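You operate a simulated robot arm through the tools that you are given. There is no shell and no other tool. Be economical: measure what you need, move in short steps, check, and stop when the job is done.

You are at the controls of a simulated two-armed robot. One attempt, no reset.

## Task
Wipe up the spill on the sideboard top with the pink cloth and put it back.

Only the result counts: the job must be done as asked and must still hold three seconds after the hand-in. Knocking over, shifting, dropping, spilling or breaking anything else fails it. Flat cloth is picked up by pressing the open fingertips on it (5 to 10 N) and closing them slowly along it; thin cloth reads only 2 to 8 mm in the jaws.

## Robot
Two 7-joint arms with three-finger grippers on one trunk, on a base that drives. Base frame: it is fixed to the floor where the robot stands at the start and does not move with it; the origin is under the middle of the robot, x ahead of it, y to its left, z up; the surface under the hand at the start is at about z = 0.88. Readings come in m, rad, newtons and seconds.
The left shoulder is at the start at [0.037, 0.154, 1.022], the right one opposite. With the tool pointing down near the work surface each hand reaches from about 0.1 to 0.62 m from the robot's upright axis, wherever it stands, measured 20 degrees to its own side. Places, roughly: pink cloth [0.6, 0, 0.9]. Payload 2.69 kg a hand.
The tool frame of a hand sits at the grasp point between the pads (the TCP): z along the fingers, y along the line on which they close. The tips reach 0.029 m beyond it. Largest opening 0.12 m; the body of the gripper starts 0.078 m behind the TCP.
Orientation is told as [roll, pitch, yaw] about the base's x, y, z axes, in that order, counted from this pose: with the fingers straight down and closing along the base's y, the tool's x points along the base's -x, its y along +y and its z along -z.

## Interface
- The arms move only by the tool servo_tool. It takes "left_increments", "right_increments" or both (then of equal length, played together; a hand with none holds still); each is one flat list of numbers, 7 for each row, row after row: the shift along the tool's x, y, z in m, then the turn, a rotation vector about the tool's x, y, z in degrees, then the finger opening in m, from 0 to 0.12. In form: [tx, ty, tz, wx, wy, wz, hand, tx, ty, tz, wx, wy, wz, hand, ...]. A call has 1 to 20 rows; each row shifts and turns the commanded pose from where the row before left it, along the tool's axes as they then stand. Each row takes 0.2 s and may step no farther than 0.05 m and 0.15 rad from the row before; otherwise, or with a gripper value out of range, the whole call is refused. A pose out of reach is approached as far as the arm can. The call stops where the force on the tool passes 40 N (or 10 N more than at its start, if that is more) or the arm is blocked; 0.2 s more then pass. Each finger halts on what it meets, pressing with about 26 N; the grip force reading is that of the motor and also rises with nothing between the fingers. The clock runs only during rows and for 0.2 s after the last one: add rows that do not move to give the fingers time. It gives the time, the measured TCP pose, the force on the tool (base axes), the opening and the grip force at its end, in the units of the frame above (readings bear some noise), with the torque about the TCP (base axes, N m) and any sound that the robot's microphone picked up, and new pictures: "views" is both (left out), scene, wrist or none (wrist: the cameras of the hands that moved).
- Cameras (640 x 400 px; columns grow to the right, rows downward): "scene" is now at [0.14, 0.0419, 1.1935]; the picture's right is [0.44, -0.90, 0.00], its down [-0.32, -0.16, -0.94] and it looks along [0.84, 0.41, -0.35] (base axes); focal length 220 px, centre (320, 200). "left" rides on the left gripper at [0.063, 0, -0.104] in its tool frame; the picture's right is [0.00, 1.00, 0.00], its down [-0.83, 0.00, -0.56] and it looks along [-0.56, 0.00, 0.83] (tool axes); focal length 275 px, centre (320, 200). "right" rides on the right gripper at [0.063, 0, -0.104] in its tool frame; the picture's right is [0.00, 1.00, 0.00], its down [-0.83, 0.00, -0.56] and it looks along [-0.56, 0.00, 0.83] (tool axes); focal length 275 px, centre (320, 200). There is no depth. A picture from a camera that has moved, and an enlarged one, comes with that camera's place and axes in the base frame and with its lens.
- move_column(by): slides the trunk up (or, below 0, down) by that many m; the arms and the scene camera ride with it, the base frame stays. It gives what a move gives, with no picture.
- steer(legs): drives the robot by 1 to 6 legs, each [ahead, left, turn to the left] in m, m and rad, along the robot's own axes; the way and the turn of a leg run together, so that a leg with both is an arc; at most 1.5 m and 3.142 rad a leg. The arms and the cameras ride along, it lands a little off, and it stops where it bumps. It gives what a move gives, and a new picture of the scene camera.
- turn_head(pan, tilt): turns the head with the scene camera to pan (to the left, within 1.396 rad either way) and tilt (down, from -0.506 to 1.204), counted from straight ahead of the robot. It gives what a move gives, and a new picture of the scene camera.
- enlarge(camera, box): a new picture of the part [left, top, right, bottom] of that camera's present view, enlarged. It takes no simulated time.
- sign_off(): hands the job in; it is judged then, once.

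Work in short steps. Places have to be worked out from the pictures, the camera data and where the tool is seen: move nearer, look again, correct. Check each grasp and each placing, and mend what went wrong. You have 120 turns and 260 pictures in all, those below and enlarged ones among them. Open the grippers and draw the arms clear of the work before you hand the job in, unless the task says otherwise; then end with one line.

The tools are called after "Request:" by a JSON object that holds its "fn" and its "kwargs". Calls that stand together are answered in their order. servo_tool: Moves the arms, as the interface text tells. Its arguments: {"type":"object","properties":{"left_increments":{"type":"array","items":{"type":"number"}},"right_increments":{"type":"array","items":{"type":"number"}},"views":{"type":"string","enum":["both","scene","wrist","none"]}},"required":[]} The other tools are called the same way: move_column (by) slides the trunk up or down; steer (legs) drives the base; turn_head (pan, tilt) turns the head that bears the scene camera; enlarge (camera, box) takes an enlarged picture of a part of a camera's view; sign_off () hands the job in.

At the start:

```text
time: 0.0
left_tool_pos: [0.3469, 0.3461, 1.0391]
left_tcp_rot: [-0.002, 0.003, -0.001]
left_force: [-0.2, -0.1, 0.3]
left_wrist_torque: [0.01, 0.0, -0.01]
left_finger_gap: 0.1199
left_finger_force: 0.1
right_tool_pos: [0.3425, -0.034, 1.0989]
right_tcp_rot: [0.002, 0.001, 0.0]
right_force: [-0.4, -0.1, 0.9]
right_wrist_torque: [-0.04, 0.02, 0.06]
right_finger_gap: 0.1204
right_finger_force: 0.1
trunk travel left (down, up): [-0.388, 0.05]
robot x, y, heading: [0.0017, 0.0021, -0.0]
head pan, tilt: [0.428, 0.513]
```

scene: 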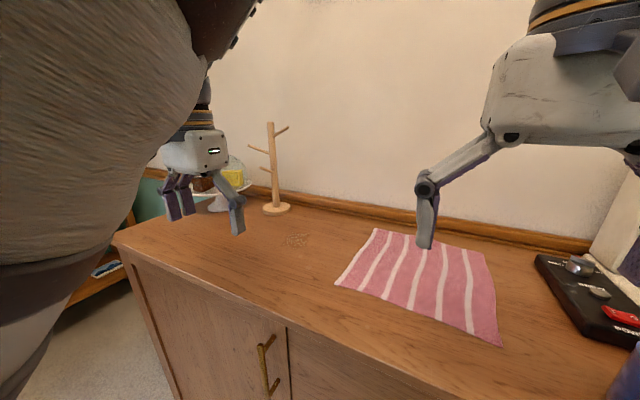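
right: 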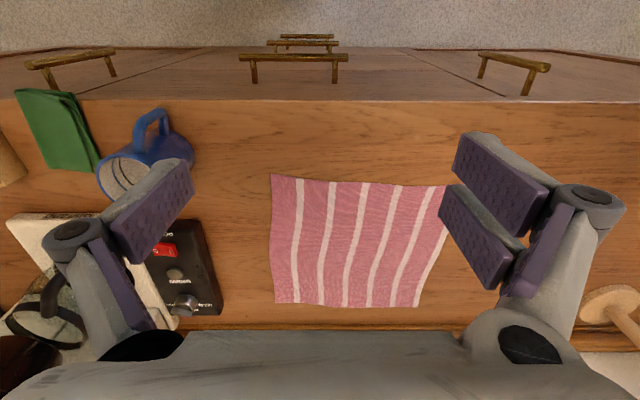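
left: 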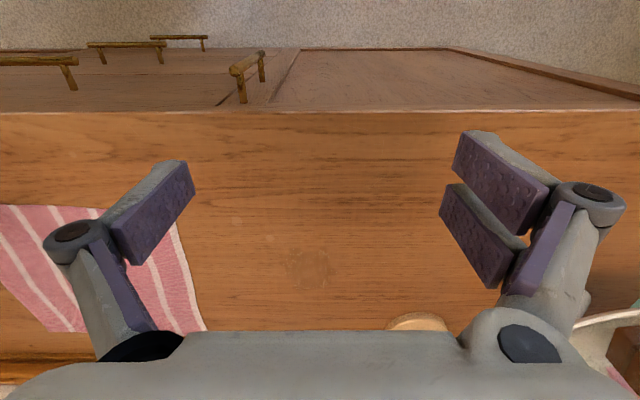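

The cloth spans about x 0.46–0.74 and y −0.11–0.15. The spill is near [0.575, 0.33], and the cabinet front edge is at x≈0.36. I'll drive a little ahead and left so the left hand can reach both the cloth and the spill.

Request:
{"fn": "steer", "kwargs": {"legs": [[0.0, 0.1, 0.0], [0.06, 0.0, 0.0]]}}

Request:
{"fn": "turn_head", "kwargs": {"pan": 0.2, "tilt": 0.75}}

```text
time: 2.0
left_tool_pos: [0.4055, 0.4445, 1.0384]
left_tcp_rot: [-0.003, 0.003, 0.001]
left_force: [1.0, 0.6, -0.4]
left_wrist_torque: [-0.03, 0.03, -0.04]
left_finger_gap: 0.1201
left_finger_force: 0.0
right_tool_pos: [0.4011, 0.0673, 1.0989]
right_tcp_rot: [0.0, 0.001, 0.002]
right_force: [0.9, 0.5, -1.0]
right_wrist_torque: [-0.01, 0.04, 0.01]
right_finger_gap: 0.1198
right_finger_force: 0.1
trunk travel left (down, up): [-0.388, 0.05]
robot x, y, heading: [0.0568, 0.0972, -0.001]
head pan, tilt: [0.428, 0.513]
camera scene: at [0.1985, 0.1416, 1.1926], right [0.45, -0.89, 0.0], down [-0.32, -0.16, -0.93], along [0.83, 0.42, -0.36], focal length 220 px, centre (320, 200)
```

scene: 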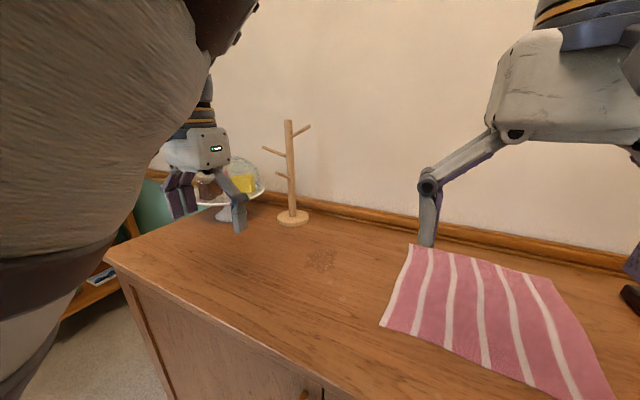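

```text
time: 2.7
left_tool_pos: [0.4047, 0.4452, 1.0378]
left_tcp_rot: [-0.005, 0.007, 0.003]
left_force: [0.7, -0.2, -0.1]
left_wrist_torque: [0.02, -0.04, 0.0]
left_finger_gap: 0.12
left_finger_force: 0.0
right_tool_pos: [0.4018, 0.0658, 1.0977]
right_tcp_rot: [0.001, -0.001, 0.002]
right_force: [-0.5, 0.5, -0.9]
right_wrist_torque: [0.02, 0.03, -0.03]
right_finger_gap: 0.1198
right_finger_force: 0.1
trunk travel left (down, up): [-0.388, 0.05]
robot x, y, heading: [0.0596, 0.0984, 0.001]
head pan, tilt: [0.201, 0.75]
camera scene: at [0.1976, 0.1411, 1.192], right [0.45, -0.9, 0.0], down [-0.33, -0.16, -0.93], along [0.83, 0.41, -0.37], focal length 220 px, centre (320, 200)
```

scene: 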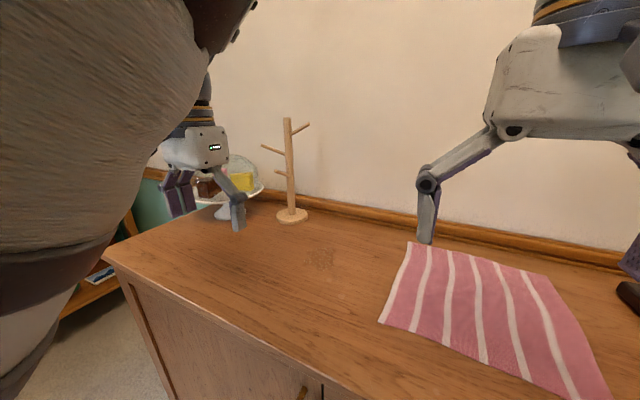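

The spill estimate holds at about (0.57, 0.325). I'll move the right hand out of the way and bring the left hand over the left part of the cloth, at about (0.60, 0.085).

Request:
{"fn": "servo_tool", "kwargs": {"left_increments": [-0.0195, -0.036, 0, 0, 0, 0, 0.06, -0.0195, -0.036, 0, 0, 0, 0, 0.06, -0.0195, -0.036, 0, 0, 0, 0, 0.06, -0.0195, -0.036, 0, 0, 0, 0, 0.06, -0.0195, -0.036, 0, 0, 0, 0, 0.06, -0.0195, -0.036, 0, 0, 0, 0, 0.06, -0.0195, -0.036, 0, 0, 0, 0, 0.06, -0.0195, -0.036, 0, 0, 0, 0, 0.06, -0.0195, -0.036, 0, 0, 0, 0, 0.06, -0.0195, -0.036, 0, 0, 0, 0, 0.06], "right_increments": [0, -0.02, 0, 0, 0, 0, 0.12, 0, -0.02, 0, 0, 0, 0, 0.12, 0, -0.02, 0, 0, 0, 0, 0.12, 0, -0.02, 0, 0, 0, 0, 0.12, 0, -0.02, 0, 0, 0, 0, 0.12, 0, -0.02, 0, 0, 0, 0, 0.12, 0, -0.02, 0, 0, 0, 0, 0.12, 0, -0.02, 0, 0, 0, 0, 0.12, 0, -0.02, 0, 0, 0, 0, 0.12, 0, -0.02, 0, 0, 0, 0, 0.12]}}

```text
time: 4.9
left_tool_pos: [0.5774, 0.1241, 1.0137]
left_tcp_rot: [-0.002, 0.003, 0.004]
left_force: [-0.7, 0.9, 0.2]
left_wrist_torque: [0.05, -0.02, -0.02]
left_finger_gap: 0.0599
left_finger_force: 0.0
left hand out of reach, approached as far as the arm can: row 1, 2, 3, 8, 9, 10
right_tool_pos: [0.4004, -0.1338, 1.1002]
right_tcp_rot: [0.0, -0.002, 0.003]
right_force: [-0.2, 0.1, -0.5]
right_wrist_torque: [0.03, 0.02, 0.0]
right_finger_gap: 0.1199
right_finger_force: 0.0
trunk travel left (down, up): [-0.388, 0.05]
robot x, y, heading: [0.0581, 0.1009, 0.004]
head pan, tilt: [0.201, 0.75]
camera scene: at [0.1951, 0.1155, 1.1591], right [0.2, -0.98, 0.0], down [-0.67, -0.14, -0.73], along [0.72, 0.15, -0.68], focal length 220 px, centre (320, 200)
camera right: at [0.3369, -0.1347, 1.2045], right [-0.01, 1.0, 0.0], down [0.83, 0.01, 0.56], along [0.56, 0.0, -0.83], focal length 275 px, centre (320, 200)
camera left: at [0.514, 0.123, 1.1178], right [0.0, 1.0, 0.0], down [0.83, 0.0, 0.55], along [0.55, 0.0, -0.83], focal length 275 px, centre (320, 200)
```

scene: 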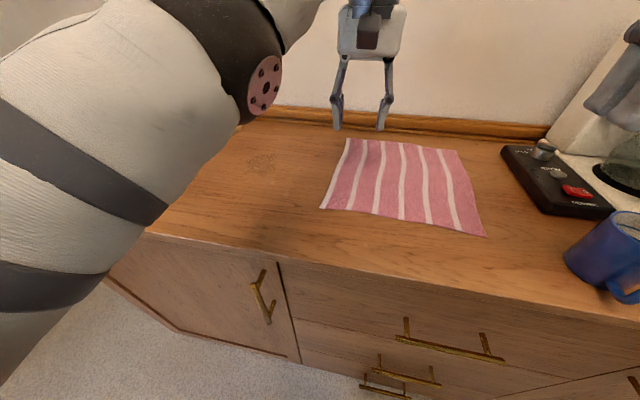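
right: 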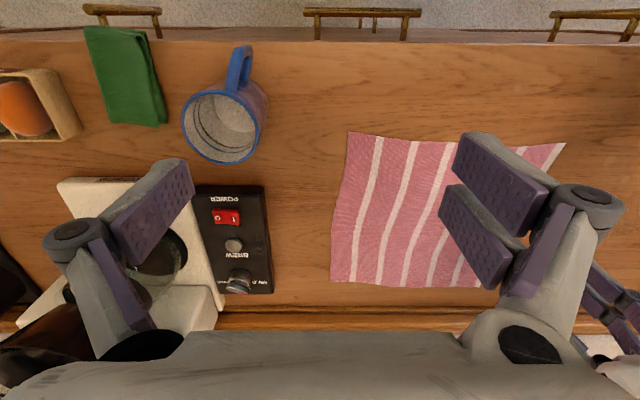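
left: 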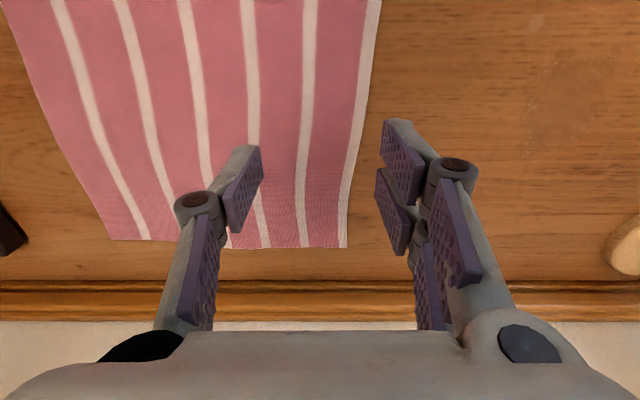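

The pose at x=0.6 was slightly out of reach at this height, and the hand reached (0.577, 0.124). I'll lower it to just above the cloth while backing off in x, then check the pose.

Request:
{"fn": "servo_tool", "kwargs": {"left_increments": [0.01, 0, 0.03, 0, 0, 0, 0.06, 0.01, 0, 0.03, 0, 0, 0, 0.06, 0, 0, 0.02, 0, 0, 0, 0.06, 0, 0, 0, 0, 0, 0, 0.06, 0, 0, 0, 0, 0, 0, 0.06]}}

```text
time: 6.1
left_tool_pos: [0.5931, 0.1072, 0.9465]
left_tcp_rot: [-0.001, 0.002, 0.002]
left_force: [0.0, 0.6, -0.5]
left_wrist_torque: [-0.01, -0.01, -0.03]
left_finger_gap: 0.0601
left_finger_force: 0.2
left hand out of reach, approached as far as the arm can: row 1, 2, 3
right_tool_pos: [0.4011, -0.1324, 1.1012]
right_tcp_rot: [0.001, 0.001, 0.003]
right_force: [-0.2, -0.3, 0.2]
right_wrist_torque: [0.02, -0.01, -0.02]
right_finger_gap: 0.1202
right_finger_force: 0.1
trunk travel left (down, up): [-0.388, 0.05]
robot x, y, heading: [0.0577, 0.0987, 0.001]
head pan, tilt: [0.201, 0.75]
camera scene: at [0.1956, 0.1164, 1.159], right [0.2, -0.98, 0.0], down [-0.67, -0.14, -0.73], along [0.72, 0.15, -0.68], focal length 220 px, centre (320, 200)
camera left: at [0.5298, 0.1076, 1.0503], right [0.0, 1.0, 0.0], down [0.83, 0.0, 0.55], along [0.55, 0.0, -0.83], focal length 275 px, centre (320, 200)
```

scene: 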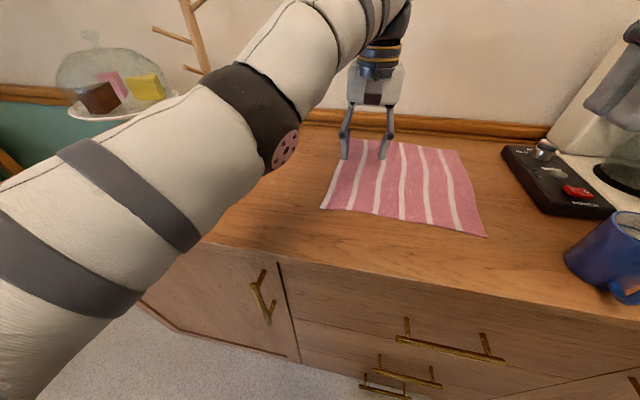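
left: 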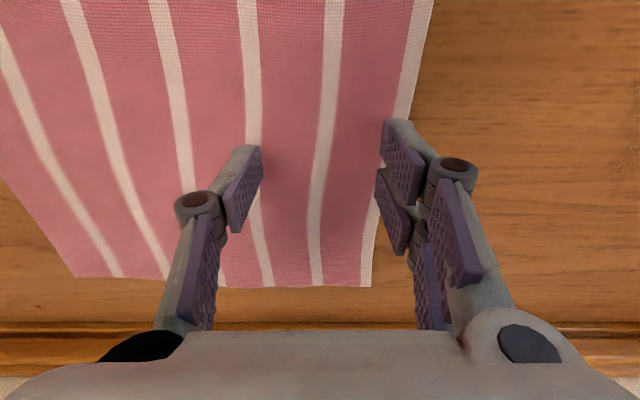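

The hand is now at (0.593, 0.107). The outer finger is near the cloth edge, so I'll shift 0.03 inward and descend to light contact.

Request:
{"fn": "servo_tool", "kwargs": {"left_increments": [0.005, -0.015, 0, 0, 0, 0, 0.06, 0.005, -0.015, 0, 0, 0, 0, 0.06, 0, 0, 0.012, 0, 0, 0, 0.06, 0, 0, 0.012, 0, 0, 0, 0.06, 0, 0, 0.006, 0, 0, 0, 0.06, 0, 0, 0, 0, 0, 0, 0.06]}}

```text
time: 7.5
left_tool_pos: [0.5829, 0.0796, 0.9126]
left_tcp_rot: [-0.002, 0.002, 0.002]
left_force: [0.2, 0.0, 1.1]
left_wrist_torque: [-0.02, 0.02, -0.03]
left_finger_gap: 0.06
left_finger_force: 0.1
right_tool_pos: [0.3997, -0.1318, 1.0989]
right_tcp_rot: [0.0, 0.001, 0.002]
right_force: [0.6, -0.1, -0.5]
right_wrist_torque: [-0.03, -0.01, -0.01]
right_finger_gap: 0.1196
right_finger_force: 0.1
trunk travel left (down, up): [-0.388, 0.05]
robot x, y, heading: [0.0577, 0.103, 0.001]
head pan, tilt: [0.201, 0.75]
camera scene: at [0.1956, 0.1164, 1.159], right [0.2, -0.98, 0.0], down [-0.67, -0.14, -0.73], along [0.72, 0.15, -0.68], focal length 220 px, centre (320, 200)
camera left: at [0.5189, 0.0799, 1.018], right [0.0, 1.0, 0.0], down [0.83, 0.0, 0.55], along [0.55, 0.0, -0.83], focal length 275 px, centre (320, 200)
```

scene: 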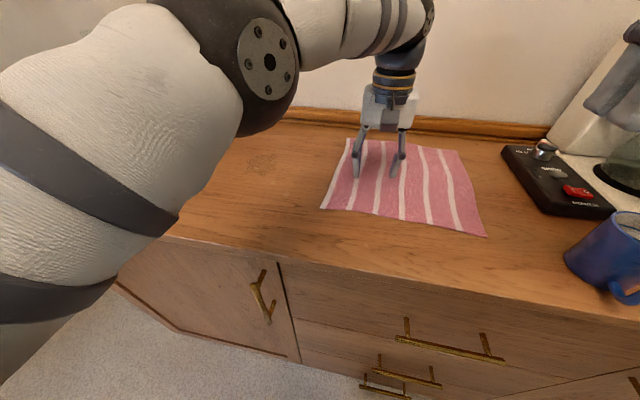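
left: 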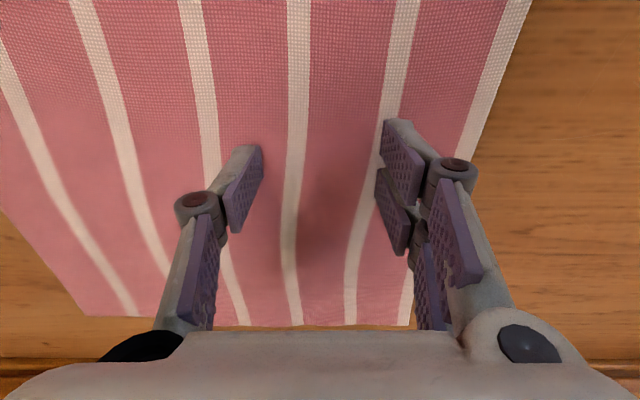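

Contact is close, with force at about 1 N. I'll step down in small increments to reach 5–10 N.

Request:
{"fn": "servo_tool", "kwargs": {"left_increments": [0, 0, 0.003, 0, 0, 0, 0.06, 0, 0, 0, 0, 0, 0, 0.06], "views": "none"}}

```text
time: 8.1
left_tool_pos: [0.5822, 0.0812, 0.9104]
left_tcp_rot: [-0.005, 0.002, 0.001]
left_force: [-0.3, 0.8, -0.2]
left_wrist_torque: [-0.01, -0.01, 0.0]
left_finger_gap: 0.0599
left_finger_force: 0.1
right_tool_pos: [0.4006, -0.1335, 1.0991]
right_tcp_rot: [0.001, -0.003, 0.001]
right_force: [0.2, 1.0, 0.8]
right_wrist_torque: [-0.01, -0.02, 0.0]
right_finger_gap: 0.1198
right_finger_force: 0.1
trunk travel left (down, up): [-0.388, 0.05]
robot x, y, heading: [0.0594, 0.0974, 0.003]
head pan, tilt: [0.201, 0.75]
```

No contact yet, so I keep descending.

Request:
{"fn": "servo_tool", "kwargs": {"left_increments": [0, 0, 0.003, 0, 0, 0, 0.06, 0, 0, 0, 0, 0, 0, 0.06], "views": "none"}}

```text
time: 8.7
left_tool_pos: [0.5819, 0.0799, 0.9086]
left_tcp_rot: [-0.003, 0.002, 0.001]
left_force: [0.2, 0.6, 4.2]
left_wrist_torque: [0.12, 0.01, 0.01]
left_finger_gap: 0.0602
left_finger_force: 0.0
right_tool_pos: [0.401, -0.132, 1.1015]
right_tcp_rot: [0.001, 0.0, 0.002]
right_force: [0.2, -1.1, -0.4]
right_wrist_torque: [-0.01, 0.0, 0.0]
right_finger_gap: 0.12
right_finger_force: 0.1
trunk travel left (down, up): [-0.388, 0.05]
robot x, y, heading: [0.0562, 0.0991, 0.003]
head pan, tilt: [0.201, 0.75]
```

The contact reads 4 N. I'll press 1.5 mm more and close slowly.

Request:
{"fn": "servo_tool", "kwargs": {"left_increments": [0, 0, 0.0015, 0, 0, 0, 0.06, 0, 0, 0, 0, 0, 0, 0.055, 0, 0, 0, 0, 0, 0, 0.05, 0, 0, 0, 0, 0, 0, 0.045, 0, 0, 0, 0, 0, 0, 0.04, 0, 0, 0, 0, 0, 0, 0.035, 0, 0, 0, 0, 0, 0, 0.03, 0, 0, 0, 0, 0, 0, 0.025, 0, 0, 0, 0, 0, 0, 0.02, 0, 0, 0, 0, 0, 0, 0.015, 0, 0, 0, 0, 0, 0, 0.01, 0, 0, 0, 0, 0, 0, 0.005, 0, 0, 0, 0, 0, 0, 0.0, 0, 0, 0, 0, 0, 0, 0.0]}}

```text
time: 11.7
left_tool_pos: [0.5802, 0.0806, 0.9086]
left_tcp_rot: [-0.003, -0.001, 0.002]
left_force: [-2.0, 2.4, 31.2]
left_wrist_torque: [0.11, 0.08, -0.06]
left_finger_gap: 0.0029
left_finger_force: 25.6
right_tool_pos: [0.399, -0.1328, 1.1007]
right_tcp_rot: [-0.001, -0.001, 0.0]
right_force: [0.6, -0.6, 1.2]
right_wrist_torque: [-0.01, 0.0, 0.01]
right_finger_gap: 0.1199
right_finger_force: 0.1
trunk travel left (down, up): [-0.388, 0.05]
robot x, y, heading: [0.0542, 0.0976, 0.005]
head pan, tilt: [0.201, 0.75]
camera scene: at [0.1933, 0.1167, 1.1593], right [0.2, -0.98, 0.0], down [-0.67, -0.14, -0.73], along [0.72, 0.15, -0.68], focal length 220 px, centre (320, 200)
camera left: at [0.5166, 0.0801, 1.0119], right [0.0, 1.0, 0.0], down [0.83, 0.0, 0.56], along [0.56, 0.0, -0.83], focal length 275 px, centre (320, 200)
```

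scene: 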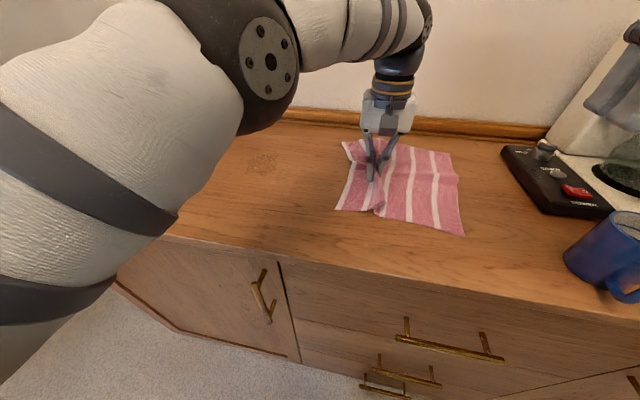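
left: 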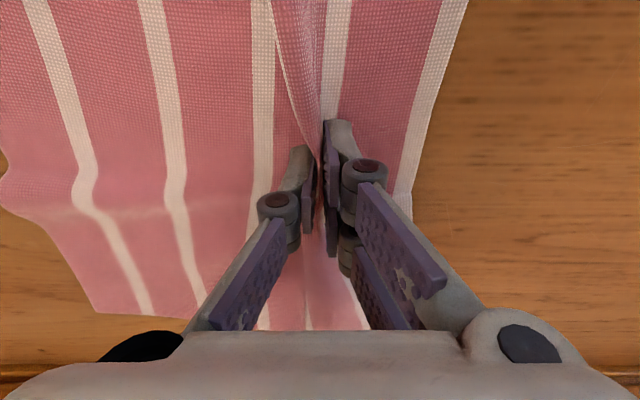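

The cloth is gripped, with the gap at 2.9 mm. The press is heavy at 31 N, so I'll ease up 3 mm and drag the cloth left toward the spill.

Request:
{"fn": "servo_tool", "kwargs": {"left_increments": [0, 0, -0.003, 0, 0, 0, 0, 0, 0, 0, 0, 0, 0, 0, 0, 0.02, 0, 0, 0, 0, 0, 0, 0.02, 0, 0, 0, 0, 0, 0, 0.02, 0, 0, 0, 0, 0, 0, 0.02, 0, 0, 0, 0, 0, 0, 0.02, 0, 0, 0, 0, 0, 0, 0.02, 0, 0, 0, 0, 0, 0, 0.02, 0, 0, 0, 0, 0, 0, 0.02, 0, 0, 0, 0, 0]}}

```text
time: 13.9
left_tool_pos: [0.5813, 0.2403, 0.9089]
left_tcp_rot: [-0.003, 0.004, 0.001]
left_force: [0.8, -0.8, 1.1]
left_wrist_torque: [-0.09, 0.02, -0.01]
left_finger_gap: 0.0022
left_finger_force: 24.5
right_tool_pos: [0.3999, -0.1332, 1.0999]
right_tcp_rot: [-0.001, 0.002, 0.001]
right_force: [0.8, 0.1, -0.1]
right_wrist_torque: [-0.01, -0.02, -0.01]
right_finger_gap: 0.1201
right_finger_force: 0.0
trunk travel left (down, up): [-0.388, 0.05]
robot x, y, heading: [0.0603, 0.0996, 0.001]
head pan, tilt: [0.201, 0.75]
camera scene: at [0.1956, 0.1167, 1.159], right [0.2, -0.98, 0.0], down [-0.67, -0.14, -0.73], along [0.72, 0.15, -0.68], focal length 220 px, centre (320, 200)
camera left: at [0.5173, 0.2399, 1.0132], right [0.0, 1.0, 0.0], down [0.83, 0.0, 0.55], along [0.55, 0.0, -0.83], focal length 275 px, centre (320, 200)
```

scene: 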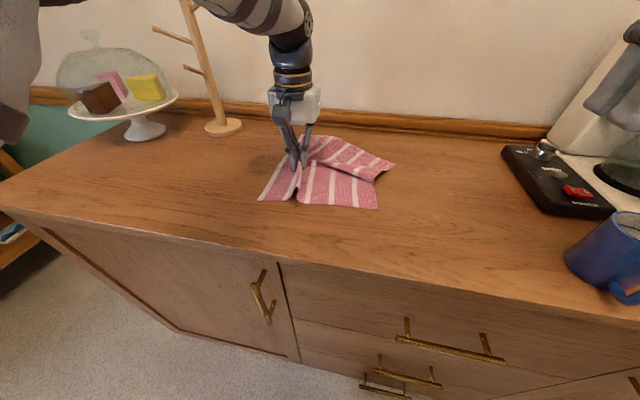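
left: 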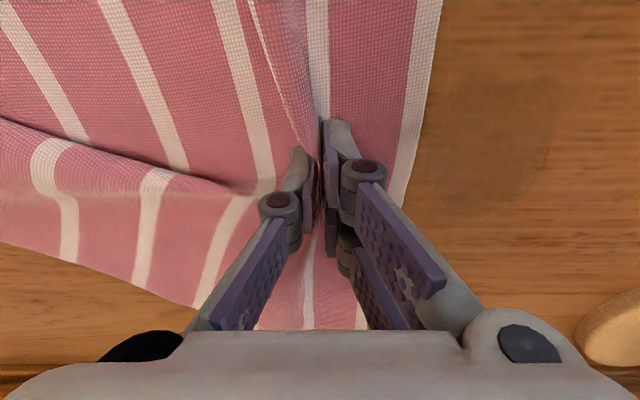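

The spill is at about (0.569, 0.327), spanning x 0.535–0.60 and y 0.30–0.36. I'll press down 2.5 mm and drag across it.

Request:
{"fn": "servo_tool", "kwargs": {"left_increments": [0, 0, 0.0025, 0, 0, 0, 0, 0, 0.02, 0, 0, 0, 0, 0, 0, 0.02, 0, 0, 0, 0, 0, 0, 0.02, 0, 0, 0, 0, 0, 0, 0.02, 0, 0, 0, 0, 0, 0, 0.02, 0, 0, 0, 0, 0, 0, 0.02, 0, 0, 0, 0, 0, 0, 0.02, 0, 0, 0, 0, 0]}}

```text
time: 15.7
left_tool_pos: [0.5815, 0.3808, 0.9079]
left_tcp_rot: [0.001, 0.003, 0.002]
left_force: [-0.4, 0.8, 12.4]
left_wrist_torque: [-0.13, -0.14, 0.0]
left_finger_gap: 0.0014
left_finger_force: 24.3
right_tool_pos: [0.3989, -0.1315, 1.0998]
right_tcp_rot: [0.0, 0.0, 0.002]
right_force: [0.5, 0.2, -0.1]
right_wrist_torque: [-0.03, -0.03, -0.01]
right_finger_gap: 0.12
right_finger_force: 0.1
trunk travel left (down, up): [-0.388, 0.05]
robot x, y, heading: [0.0571, 0.0982, 0.001]
head pan, tilt: [0.201, 0.75]
camera scene: at [0.1948, 0.1165, 1.159], right [0.2, -0.98, 0.0], down [-0.67, -0.14, -0.73], along [0.72, 0.15, -0.68], focal length 220 px, centre (320, 200)
camera left: at [0.5186, 0.3809, 1.0121], right [0.0, 1.0, 0.0], down [0.83, 0.0, 0.55], along [0.55, 0.0, -0.83], focal length 275 px, centre (320, 200)
```

scene: 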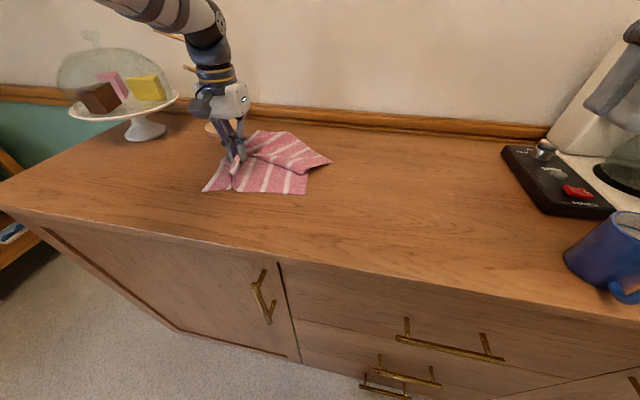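
left: 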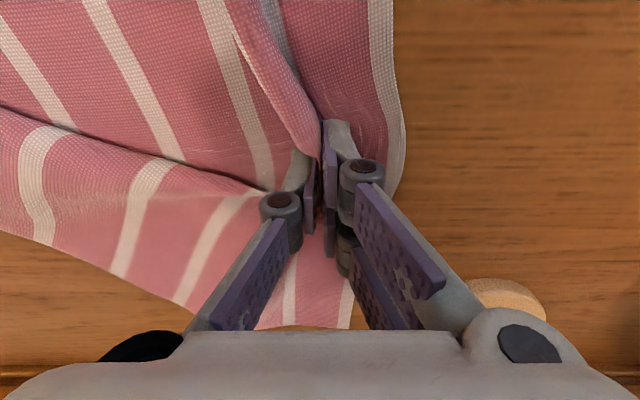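

12 N of press is good. I'll add strokes at x≈0.555 and x≈0.60 to cover the patch.

Request:
{"fn": "servo_tool", "kwargs": {"left_increments": [0.013, 0, -0.0005, 0, 0, 0, 0, 0.013, 0, 0, 0, 0, 0, 0, 0, -0.025, 0, 0, 0, 0, 0, 0, -0.025, 0, 0, 0, 0, 0, 0, -0.025, 0, 0, 0, 0, 0, 0, -0.025, 0, 0, 0, 0, 0, 0, 0.025, 0, 0, 0, 0, 0, 0, 0.025, 0, 0, 0, 0, 0, 0, 0.025, 0, 0, 0, 0, 0, 0, 0.025, 0, 0, 0, 0, 0, -0.022, 0, 0, 0, 0, 0, 0, -0.022, 0, 0, 0, 0, 0, 0, 0, -0.025, 0, 0, 0, 0, 0, 0, -0.025, 0, 0, 0, 0, 0, 0, -0.025, 0, 0, 0, 0, 0, 0, 0.025, 0, 0, 0, 0, 0, 0, 0.025, 0, 0, 0, 0, 0, 0, 0.025, 0, 0, 0, 0, 0, 0, 0.02, 0, 0, 0, 0, 0]}}

```text
time: 19.7
left_tool_pos: [0.5971, 0.3997, 0.908]
left_tcp_rot: [0.0, 0.001, 0.004]
left_force: [2.1, 0.7, 13.9]
left_wrist_torque: [-0.25, -0.16, 0.01]
left_finger_gap: 0.0017
left_finger_force: 23.6
right_tool_pos: [0.3992, -0.1312, 1.0999]
right_tcp_rot: [0.0, -0.002, 0.001]
right_force: [-0.2, -0.1, -0.1]
right_wrist_torque: [-0.02, -0.01, 0.0]
right_finger_gap: 0.12
right_finger_force: 0.1
trunk travel left (down, up): [-0.388, 0.05]
robot x, y, heading: [0.0551, 0.0992, 0.003]
head pan, tilt: [0.201, 0.75]
camera scene: at [0.1943, 0.1159, 1.1593], right [0.2, -0.98, 0.0], down [-0.67, -0.14, -0.73], along [0.72, 0.15, -0.68], focal length 220 px, centre (320, 200)
camera left: at [0.533, 0.3978, 1.0118], right [0.0, 1.0, 0.0], down [0.83, 0.0, 0.56], along [0.56, 0.0, -0.83], focal length 275 px, centre (320, 200)
```

scene: 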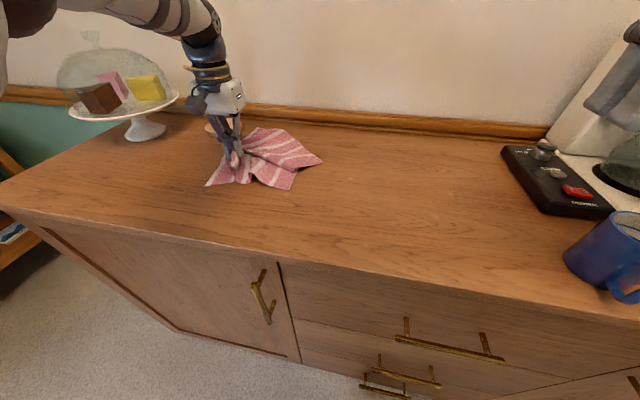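
left: 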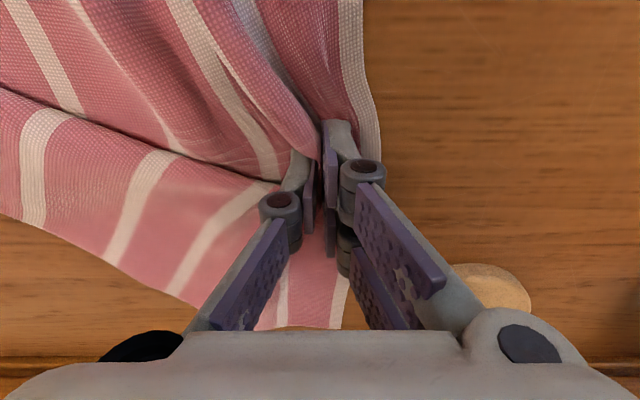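

I'll lift the cloth, drawing it slightly toward me and to the right, to see the spot underneath.

Request:
{"fn": "servo_tool", "kwargs": {"left_increments": [0.01, -0.01, -0.025, 0, 0, 0, 0, 0.015, -0.02, -0.03, 0, 0, 0, 0, 0.015, -0.02, -0.03, 0, 0, 0, 0, 0.015, -0.02, -0.03, 0, 0, 0, 0, 0.015, -0.02, -0.03, 0, 0, 0, 0, 0.015, -0.02, -0.03, 0, 0, 0, 0, 0.015, -0.03, -0.03, 0, 0, 0, 0, 0.0, -0.03, -0.02, 0, 0, 0, 0, 0, -0.03, 0, 0, 0, 0, 0, 0, -0.03, 0, 0, 0, 0, 0]}}

```text
time: 21.9
left_tool_pos: [0.4977, 0.17, 1.1319]
left_tcp_rot: [-0.001, 0.003, 0.001]
left_force: [0.3, -0.2, 0.5]
left_wrist_torque: [-0.02, 0.01, -0.01]
left_finger_gap: 0.001
left_finger_force: 24.1
right_tool_pos: [0.4003, -0.1337, 1.0996]
right_tcp_rot: [0.001, 0.001, 0.003]
right_force: [-0.3, 0.8, -0.1]
right_wrist_torque: [-0.01, -0.01, -0.03]
right_finger_gap: 0.1199
right_finger_force: 0.0
trunk travel left (down, up): [-0.388, 0.05]
robot x, y, heading: [0.0594, 0.0978, 0.001]
head pan, tilt: [0.201, 0.75]
camera scene: at [0.1958, 0.116, 1.1589], right [0.2, -0.98, 0.0], down [-0.67, -0.14, -0.73], along [0.72, 0.15, -0.68], focal length 220 px, centre (320, 200)
camera left: at [0.4349, 0.1697, 1.2371], right [0.0, 1.0, 0.0], down [0.83, 0.0, 0.55], along [0.55, 0.0, -0.83], focal length 275 px, centre (320, 200)
```

scene: 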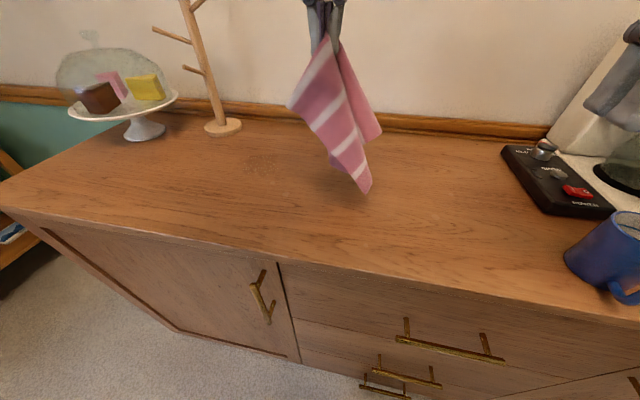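
left: 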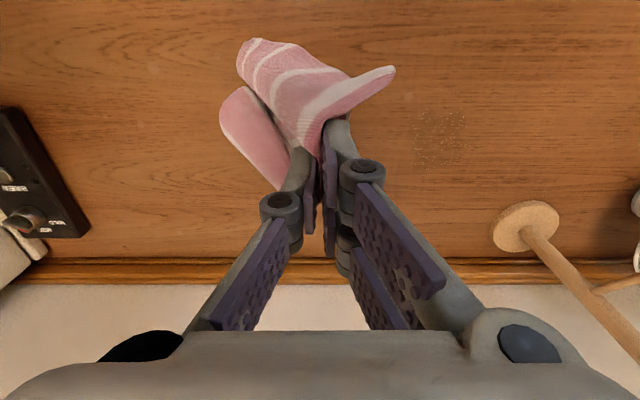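

The cloth is held. I'll zoom in on the spill spot to see whether residue remains.

Request:
{"fn": "enlarge", "kwargs": {"camera": "left", "box": [360, 80, 520, 180]}}

Request:
{"fn": "enlarge", "kwargs": {"camera": "scene", "box": [200, 130, 330, 211]}}

```text
4.00 times, centred on (440, 130) of left
camera zoom: at [0.4349, 0.1697, 1.2371], right [0.0, 1.0, 0.0], down [0.83, 0.0, 0.55], along [0.55, 0.0, -0.83], focal length 1101 px, centre (-160, 480)
```

zoom: 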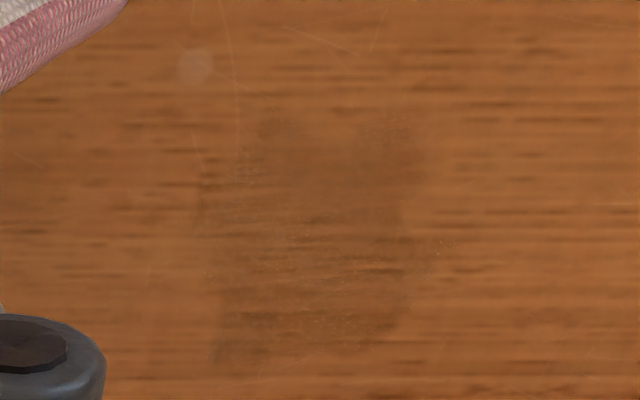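

```text
4.92 times, centred on (265, 170) of scene
camera zoom: at [0.1958, 0.116, 1.1589], right [0.2, -0.98, 0.0], down [-0.67, -0.14, -0.73], along [0.72, 0.15, -0.68], focal length 1084 px, centre (591, 345)
```

zoom: 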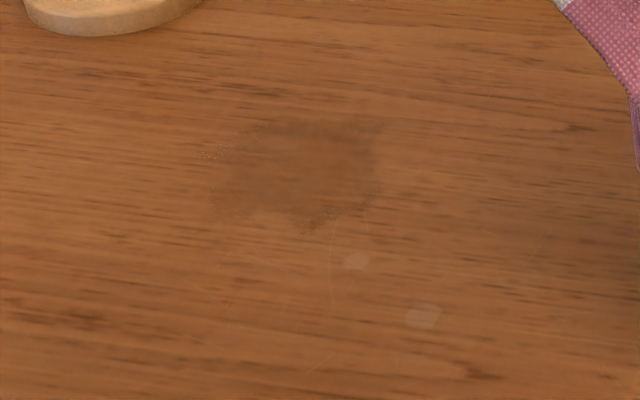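

The stain is fainter but a residue remains, spanning x≈0.53–0.62 and y≈0.29–0.37, so it's larger than I judged. I'll lower the cloth again to the right of it and wipe in finer lanes.

Request:
{"fn": "servo_tool", "kwargs": {"left_increments": [0, 0, 0.03, 0, 0, 0, 0, 0, 0, 0.03, 0, 0, 0, 0, -0.005, 0.01, 0.03, 0, 0, 0, 0, -0.005, 0.015, 0.03, 0, 0, 0, 0, -0.005, 0.02, 0.03, 0, 0, 0, 0, -0.005, 0.02, 0.03, 0, 0, 0, 0, -0.005, 0.025, 0.025, 0, 0, 0, 0, -0.005, 0.01, 0.013, 0, 0, 0, 0, 0, 0.0, 0.004, 0, 0, 0, 0, 0, 0, 0, 0, 0, 0, 0]}}

```text
time: 24.1
left_tool_pos: [0.5283, 0.2698, 0.9101]
left_tcp_rot: [-0.004, 0.004, 0.001]
left_force: [0.4, 1.0, 1.8]
left_wrist_torque: [-0.03, 0.0, 0.01]
left_finger_gap: 0.003
left_finger_force: 29.2
right_tool_pos: [0.4001, -0.1326, 1.1004]
right_tcp_rot: [0.001, -0.001, 0.002]
right_force: [-0.7, 0.3, 0.3]
right_wrist_torque: [-0.03, -0.01, 0.01]
right_finger_gap: 0.1201
right_finger_force: 0.1
trunk travel left (down, up): [-0.388, 0.05]
robot x, y, heading: [0.0592, 0.0973, 0.002]
head pan, tilt: [0.201, 0.75]
camera scene: at [0.1955, 0.1164, 1.159], right [0.2, -0.98, 0.0], down [-0.67, -0.14, -0.73], along [0.72, 0.15, -0.68], focal length 220 px, centre (320, 200)
camera left: at [0.4652, 0.2703, 1.0133], right [0.0, 1.0, 0.0], down [0.83, 0.0, 0.55], along [0.55, 0.0, -0.83], focal length 275 px, centre (320, 200)
```

scene: 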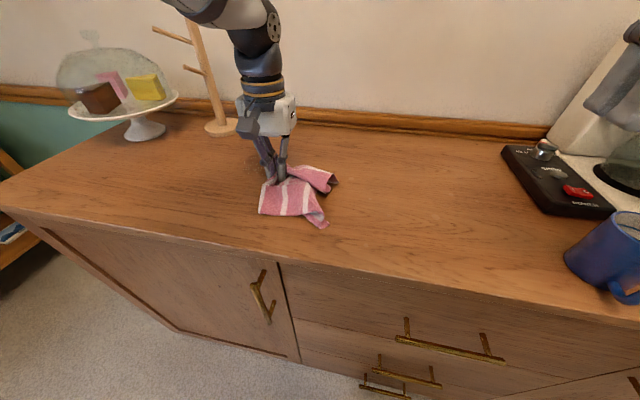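
left: 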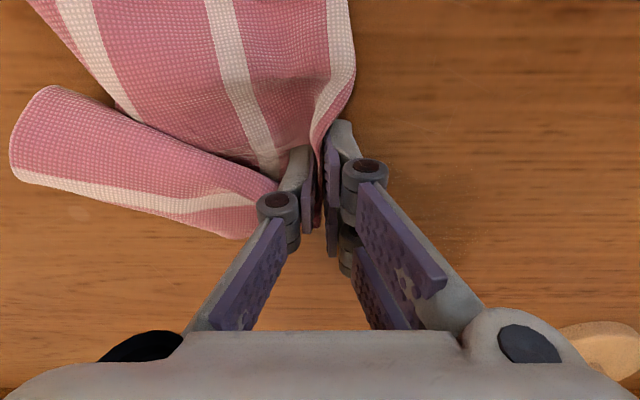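

I'll press down 2 mm and start serpentine lanes from x=0.528 upward.

Request:
{"fn": "servo_tool", "kwargs": {"left_increments": [0, 0.03, 0.002, 0, 0, 0, 0, 0, 0.03, 0, 0, 0, 0, 0, 0, 0.03, 0, 0, 0, 0, 0, 0, 0.03, 0, 0, 0, 0, 0, -0.015, 0, 0, 0, 0, 0, 0, 0, -0.03, 0, 0, 0, 0, 0, 0, -0.03, 0, 0, 0, 0, 0, 0, -0.03, 0, 0, 0, 0, 0, 0, -0.03, 0, 0, 0, 0, 0, -0.015, 0, 0, 0, 0, 0, 0, 0, 0.03, 0, 0, 0, 0, 0, 0, 0.03, 0, 0, 0, 0, 0, 0, 0.03, 0, 0, 0, 0, 0, 0, 0.03, 0, 0, 0, 0, 0, -0.015, 0, 0, 0, 0, 0, 0, 0, -0.03, 0, 0, 0, 0, 0, 0, -0.03, 0, 0, 0, 0, 0, 0, -0.03, 0, 0, 0, 0, 0, 0, -0.03, 0, 0, 0, 0, 0, -0.015, 0, 0, 0, 0, 0, 0]}}

Request:
{"fn": "servo_tool", "kwargs": {"left_increments": [0, 0.03, 0, 0, 0, 0, 0, 0, 0.03, 0, 0, 0, 0, 0, 0, 0.03, 0, 0, 0, 0, 0, 0, 0.03, 0, 0, 0, 0, 0, -0.015, 0, 0, 0, 0, 0, 0, 0, -0.03, 0, 0, 0, 0, 0, 0, -0.03, 0, 0, 0, 0, 0, 0, -0.03, 0, 0, 0, 0, 0, 0, -0.03, 0, 0, 0, 0, 0, -0.015, 0, 0, 0, 0, 0, 0, 0, 0.03, 0, 0, 0, 0, 0, 0, 0.03, 0, 0, 0, 0, 0, 0, 0.03, 0, 0, 0, 0, 0, 0, 0.03, 0, 0, 0, 0, 0]}}

```text
time: 28.3
left_tool_pos: [0.5891, 0.2658, 0.9081]
left_tcp_rot: [-0.005, 0.002, 0.001]
left_force: [-2.6, -3.0, 12.6]
left_wrist_torque: [-0.3, 0.11, -0.03]
left_finger_gap: 0.0025
left_finger_force: 25.0
right_tool_pos: [0.4001, -0.1329, 1.1005]
right_tcp_rot: [0.001, 0.002, 0.001]
right_force: [-0.4, 0.5, -0.3]
right_wrist_torque: [0.0, -0.01, -0.01]
right_finger_gap: 0.1201
right_finger_force: 0.0
trunk travel left (down, up): [-0.388, 0.05]
robot x, y, heading: [0.0605, 0.097, 0.003]
head pan, tilt: [0.201, 0.75]
camera scene: at [0.1946, 0.1159, 1.159], right [0.2, -0.98, 0.0], down [-0.67, -0.14, -0.73], along [0.72, 0.15, -0.68], focal length 220 px, centre (320, 200)
camera left: at [0.5259, 0.2654, 1.0124], right [0.0, 1.0, 0.0], down [0.83, 0.0, 0.55], along [0.55, -0.01, -0.83], focal length 275 px, centre (320, 200)
```

scene: 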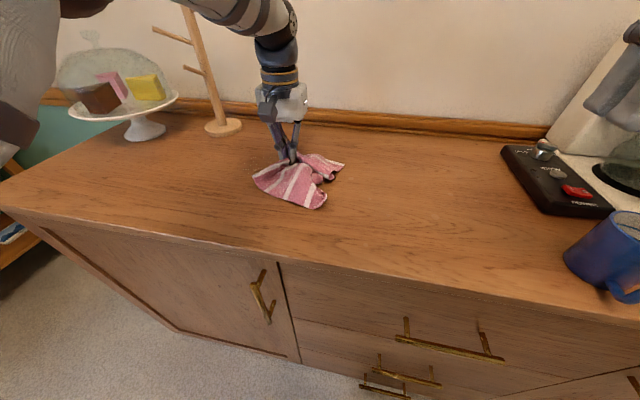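
left: 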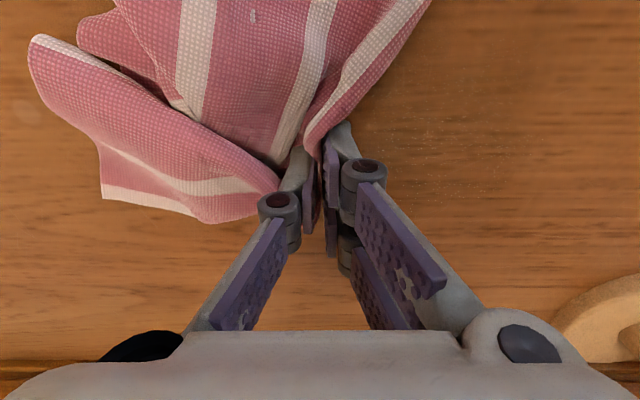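

```text
time: 31.3
left_tool_pos: [0.6179, 0.3931, 0.9081]
left_tcp_rot: [0.001, -0.001, 0.002]
left_force: [0.6, -3.2, 21.1]
left_wrist_torque: [0.48, -0.04, 0.03]
left_finger_gap: 0.0018
left_finger_force: 24.3
right_tool_pos: [0.3996, -0.1335, 1.1004]
right_tcp_rot: [0.0, -0.002, 0.001]
right_force: [0.1, 0.5, 0.5]
right_wrist_torque: [-0.01, -0.02, -0.02]
right_finger_gap: 0.1198
right_finger_force: 0.1
trunk travel left (down, up): [-0.388, 0.05]
robot x, y, heading: [0.0581, 0.0987, -0.001]
head pan, tilt: [0.201, 0.75]
camera scene: at [0.194, 0.1155, 1.1592], right [0.2, -0.98, 0.0], down [-0.67, -0.14, -0.73], along [0.72, 0.15, -0.68], focal length 220 px, centre (320, 200)
camera left: at [0.5546, 0.3918, 1.0121], right [0.0, 1.0, 0.0], down [0.83, 0.0, 0.56], along [0.56, 0.0, -0.83], focal length 275 px, centre (320, 200)
```

scene: 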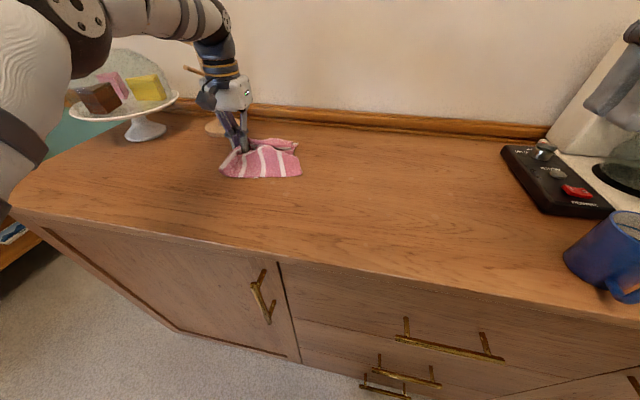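
left: 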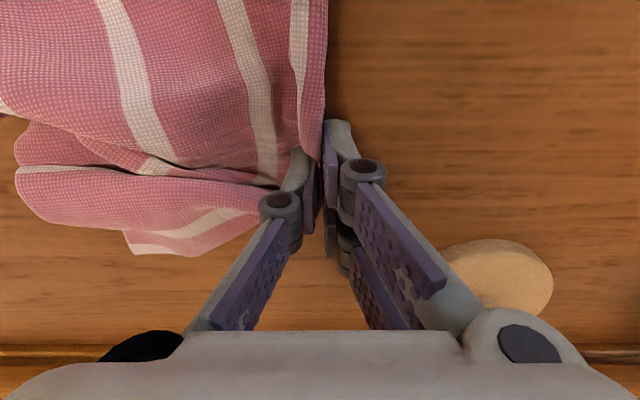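

The lanes are done, so I'll lift the cloth and inspect again.

Request:
{"fn": "servo_tool", "kwargs": {"left_increments": [0.015, -0.01, -0.025, 0, 0, 0, 0, 0.015, -0.02, -0.03, 0, 0, 0, 0, 0.015, -0.02, -0.03, 0, 0, 0, 0, 0.015, -0.02, -0.03, 0, 0, 0, 0, 0.015, -0.02, -0.03, 0, 0, 0, 0, 0.015, -0.02, -0.03, 0, 0, 0, 0, 0.015, -0.03, -0.03, 0, 0, 0, 0, 0.015, -0.03, -0.02, 0, 0, 0, 0, 0, -0.03, 0, 0, 0, 0, 0, 0, -0.03, 0, 0, 0, 0, 0], "views": "none"}}

Request:
{"fn": "enlarge", "kwargs": {"camera": "left", "box": [340, 60, 540, 185]}}

Request:
{"fn": "enlarge", "kwargs": {"camera": "scene", "box": [200, 80, 392, 200]}}

```text
time: 33.5
left_tool_pos: [0.5008, 0.1582, 1.1315]
left_tcp_rot: [-0.001, 0.004, 0.002]
left_force: [-0.6, -0.3, -1.6]
left_wrist_torque: [0.23, 0.0, -0.01]
left_finger_gap: 0.0016
left_finger_force: 24.4
right_tool_pos: [0.3994, -0.1331, 1.1]
right_tcp_rot: [0.001, 0.0, 0.002]
right_force: [0.6, -0.1, -0.7]
right_wrist_torque: [0.02, 0.04, 0.0]
right_finger_gap: 0.1201
right_finger_force: 0.0
trunk travel left (down, up): [-0.388, 0.05]
robot x, y, heading: [0.0599, 0.1015, 0.006]
head pan, tilt: [0.201, 0.75]
```

```text
3.20 times, centred on (440, 122) of left
camera zoom: at [0.4375, 0.1581, 1.2373], right [0.0, 1.0, 0.0], down [0.83, 0.0, 0.55], along [0.55, 0.0, -0.83], focal length 881 px, centre (-64, 448)
```

zoom: 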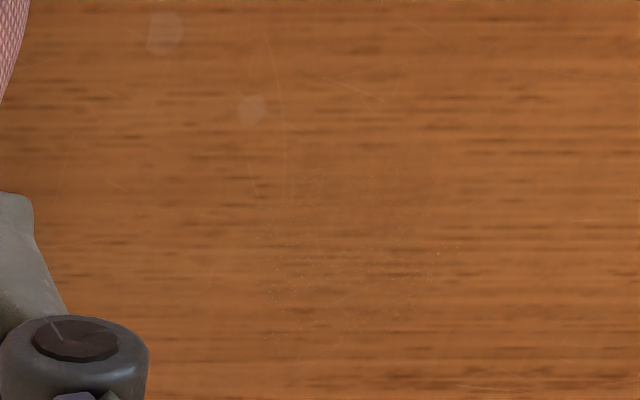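

```text
3.33 times, centred on (296, 140) of scene
camera zoom: at [0.1957, 0.116, 1.1589], right [0.2, -0.98, 0.0], down [-0.67, -0.14, -0.73], along [0.72, 0.15, -0.68], focal length 734 px, centre (400, 400)
```

zoom: 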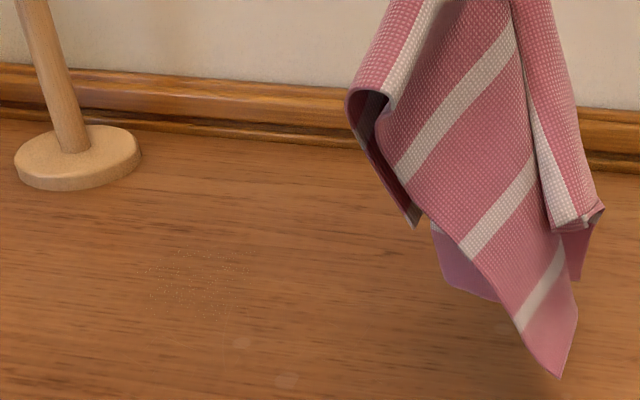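

The stain is nearly gone, with only faint specks left. I'll do one more full pass to be sure.

Request:
{"fn": "servo_tool", "kwargs": {"left_increments": [0, 0, 0.03, 0, 0, 0, 0, 0, 0, 0.03, 0, 0, 0, 0, -0.003, 0.015, 0.03, 0, 0, 0, 0, -0.005, 0.02, 0.03, 0, 0, 0, 0, -0.005, 0.02, 0.03, 0, 0, 0, 0, -0.005, 0.025, 0.03, 0, 0, 0, 0, -0.005, 0.025, 0.025, 0, 0, 0, 0, -0.0, 0.01, 0.013, 0, 0, 0, 0, 0, 0.0, 0.006, 0, 0, 0, 0, 0, 0, 0, 0, 0, 0, 0], "views": "wrist"}}

```text
time: 35.7
left_tool_pos: [0.5224, 0.2744, 0.9106]
left_tcp_rot: [-0.003, 0.001, 0.001]
left_force: [-1.0, -0.1, 7.9]
left_wrist_torque: [-0.29, 0.05, -0.03]
left_finger_gap: 0.0029
left_finger_force: 29.2
right_tool_pos: [0.4005, -0.1324, 1.0993]
right_tcp_rot: [0.001, 0.001, 0.002]
right_force: [0.3, 0.0, 0.8]
right_wrist_torque: [0.02, 0.03, 0.01]
right_finger_gap: 0.1199
right_finger_force: 0.0
trunk travel left (down, up): [-0.388, 0.05]
robot x, y, heading: [0.0578, 0.0979, 0.004]
head pan, tilt: [0.201, 0.75]
camera left: at [0.4586, 0.2734, 1.0141], right [0.0, 1.0, 0.0], down [0.83, 0.0, 0.55], along [0.55, 0.0, -0.83], focal length 275 px, centre (320, 200)
```

left: 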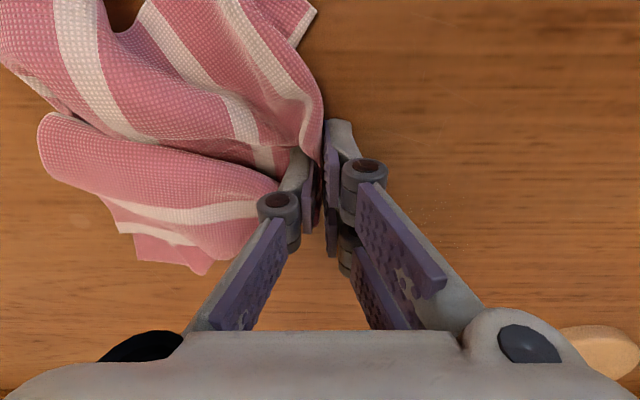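

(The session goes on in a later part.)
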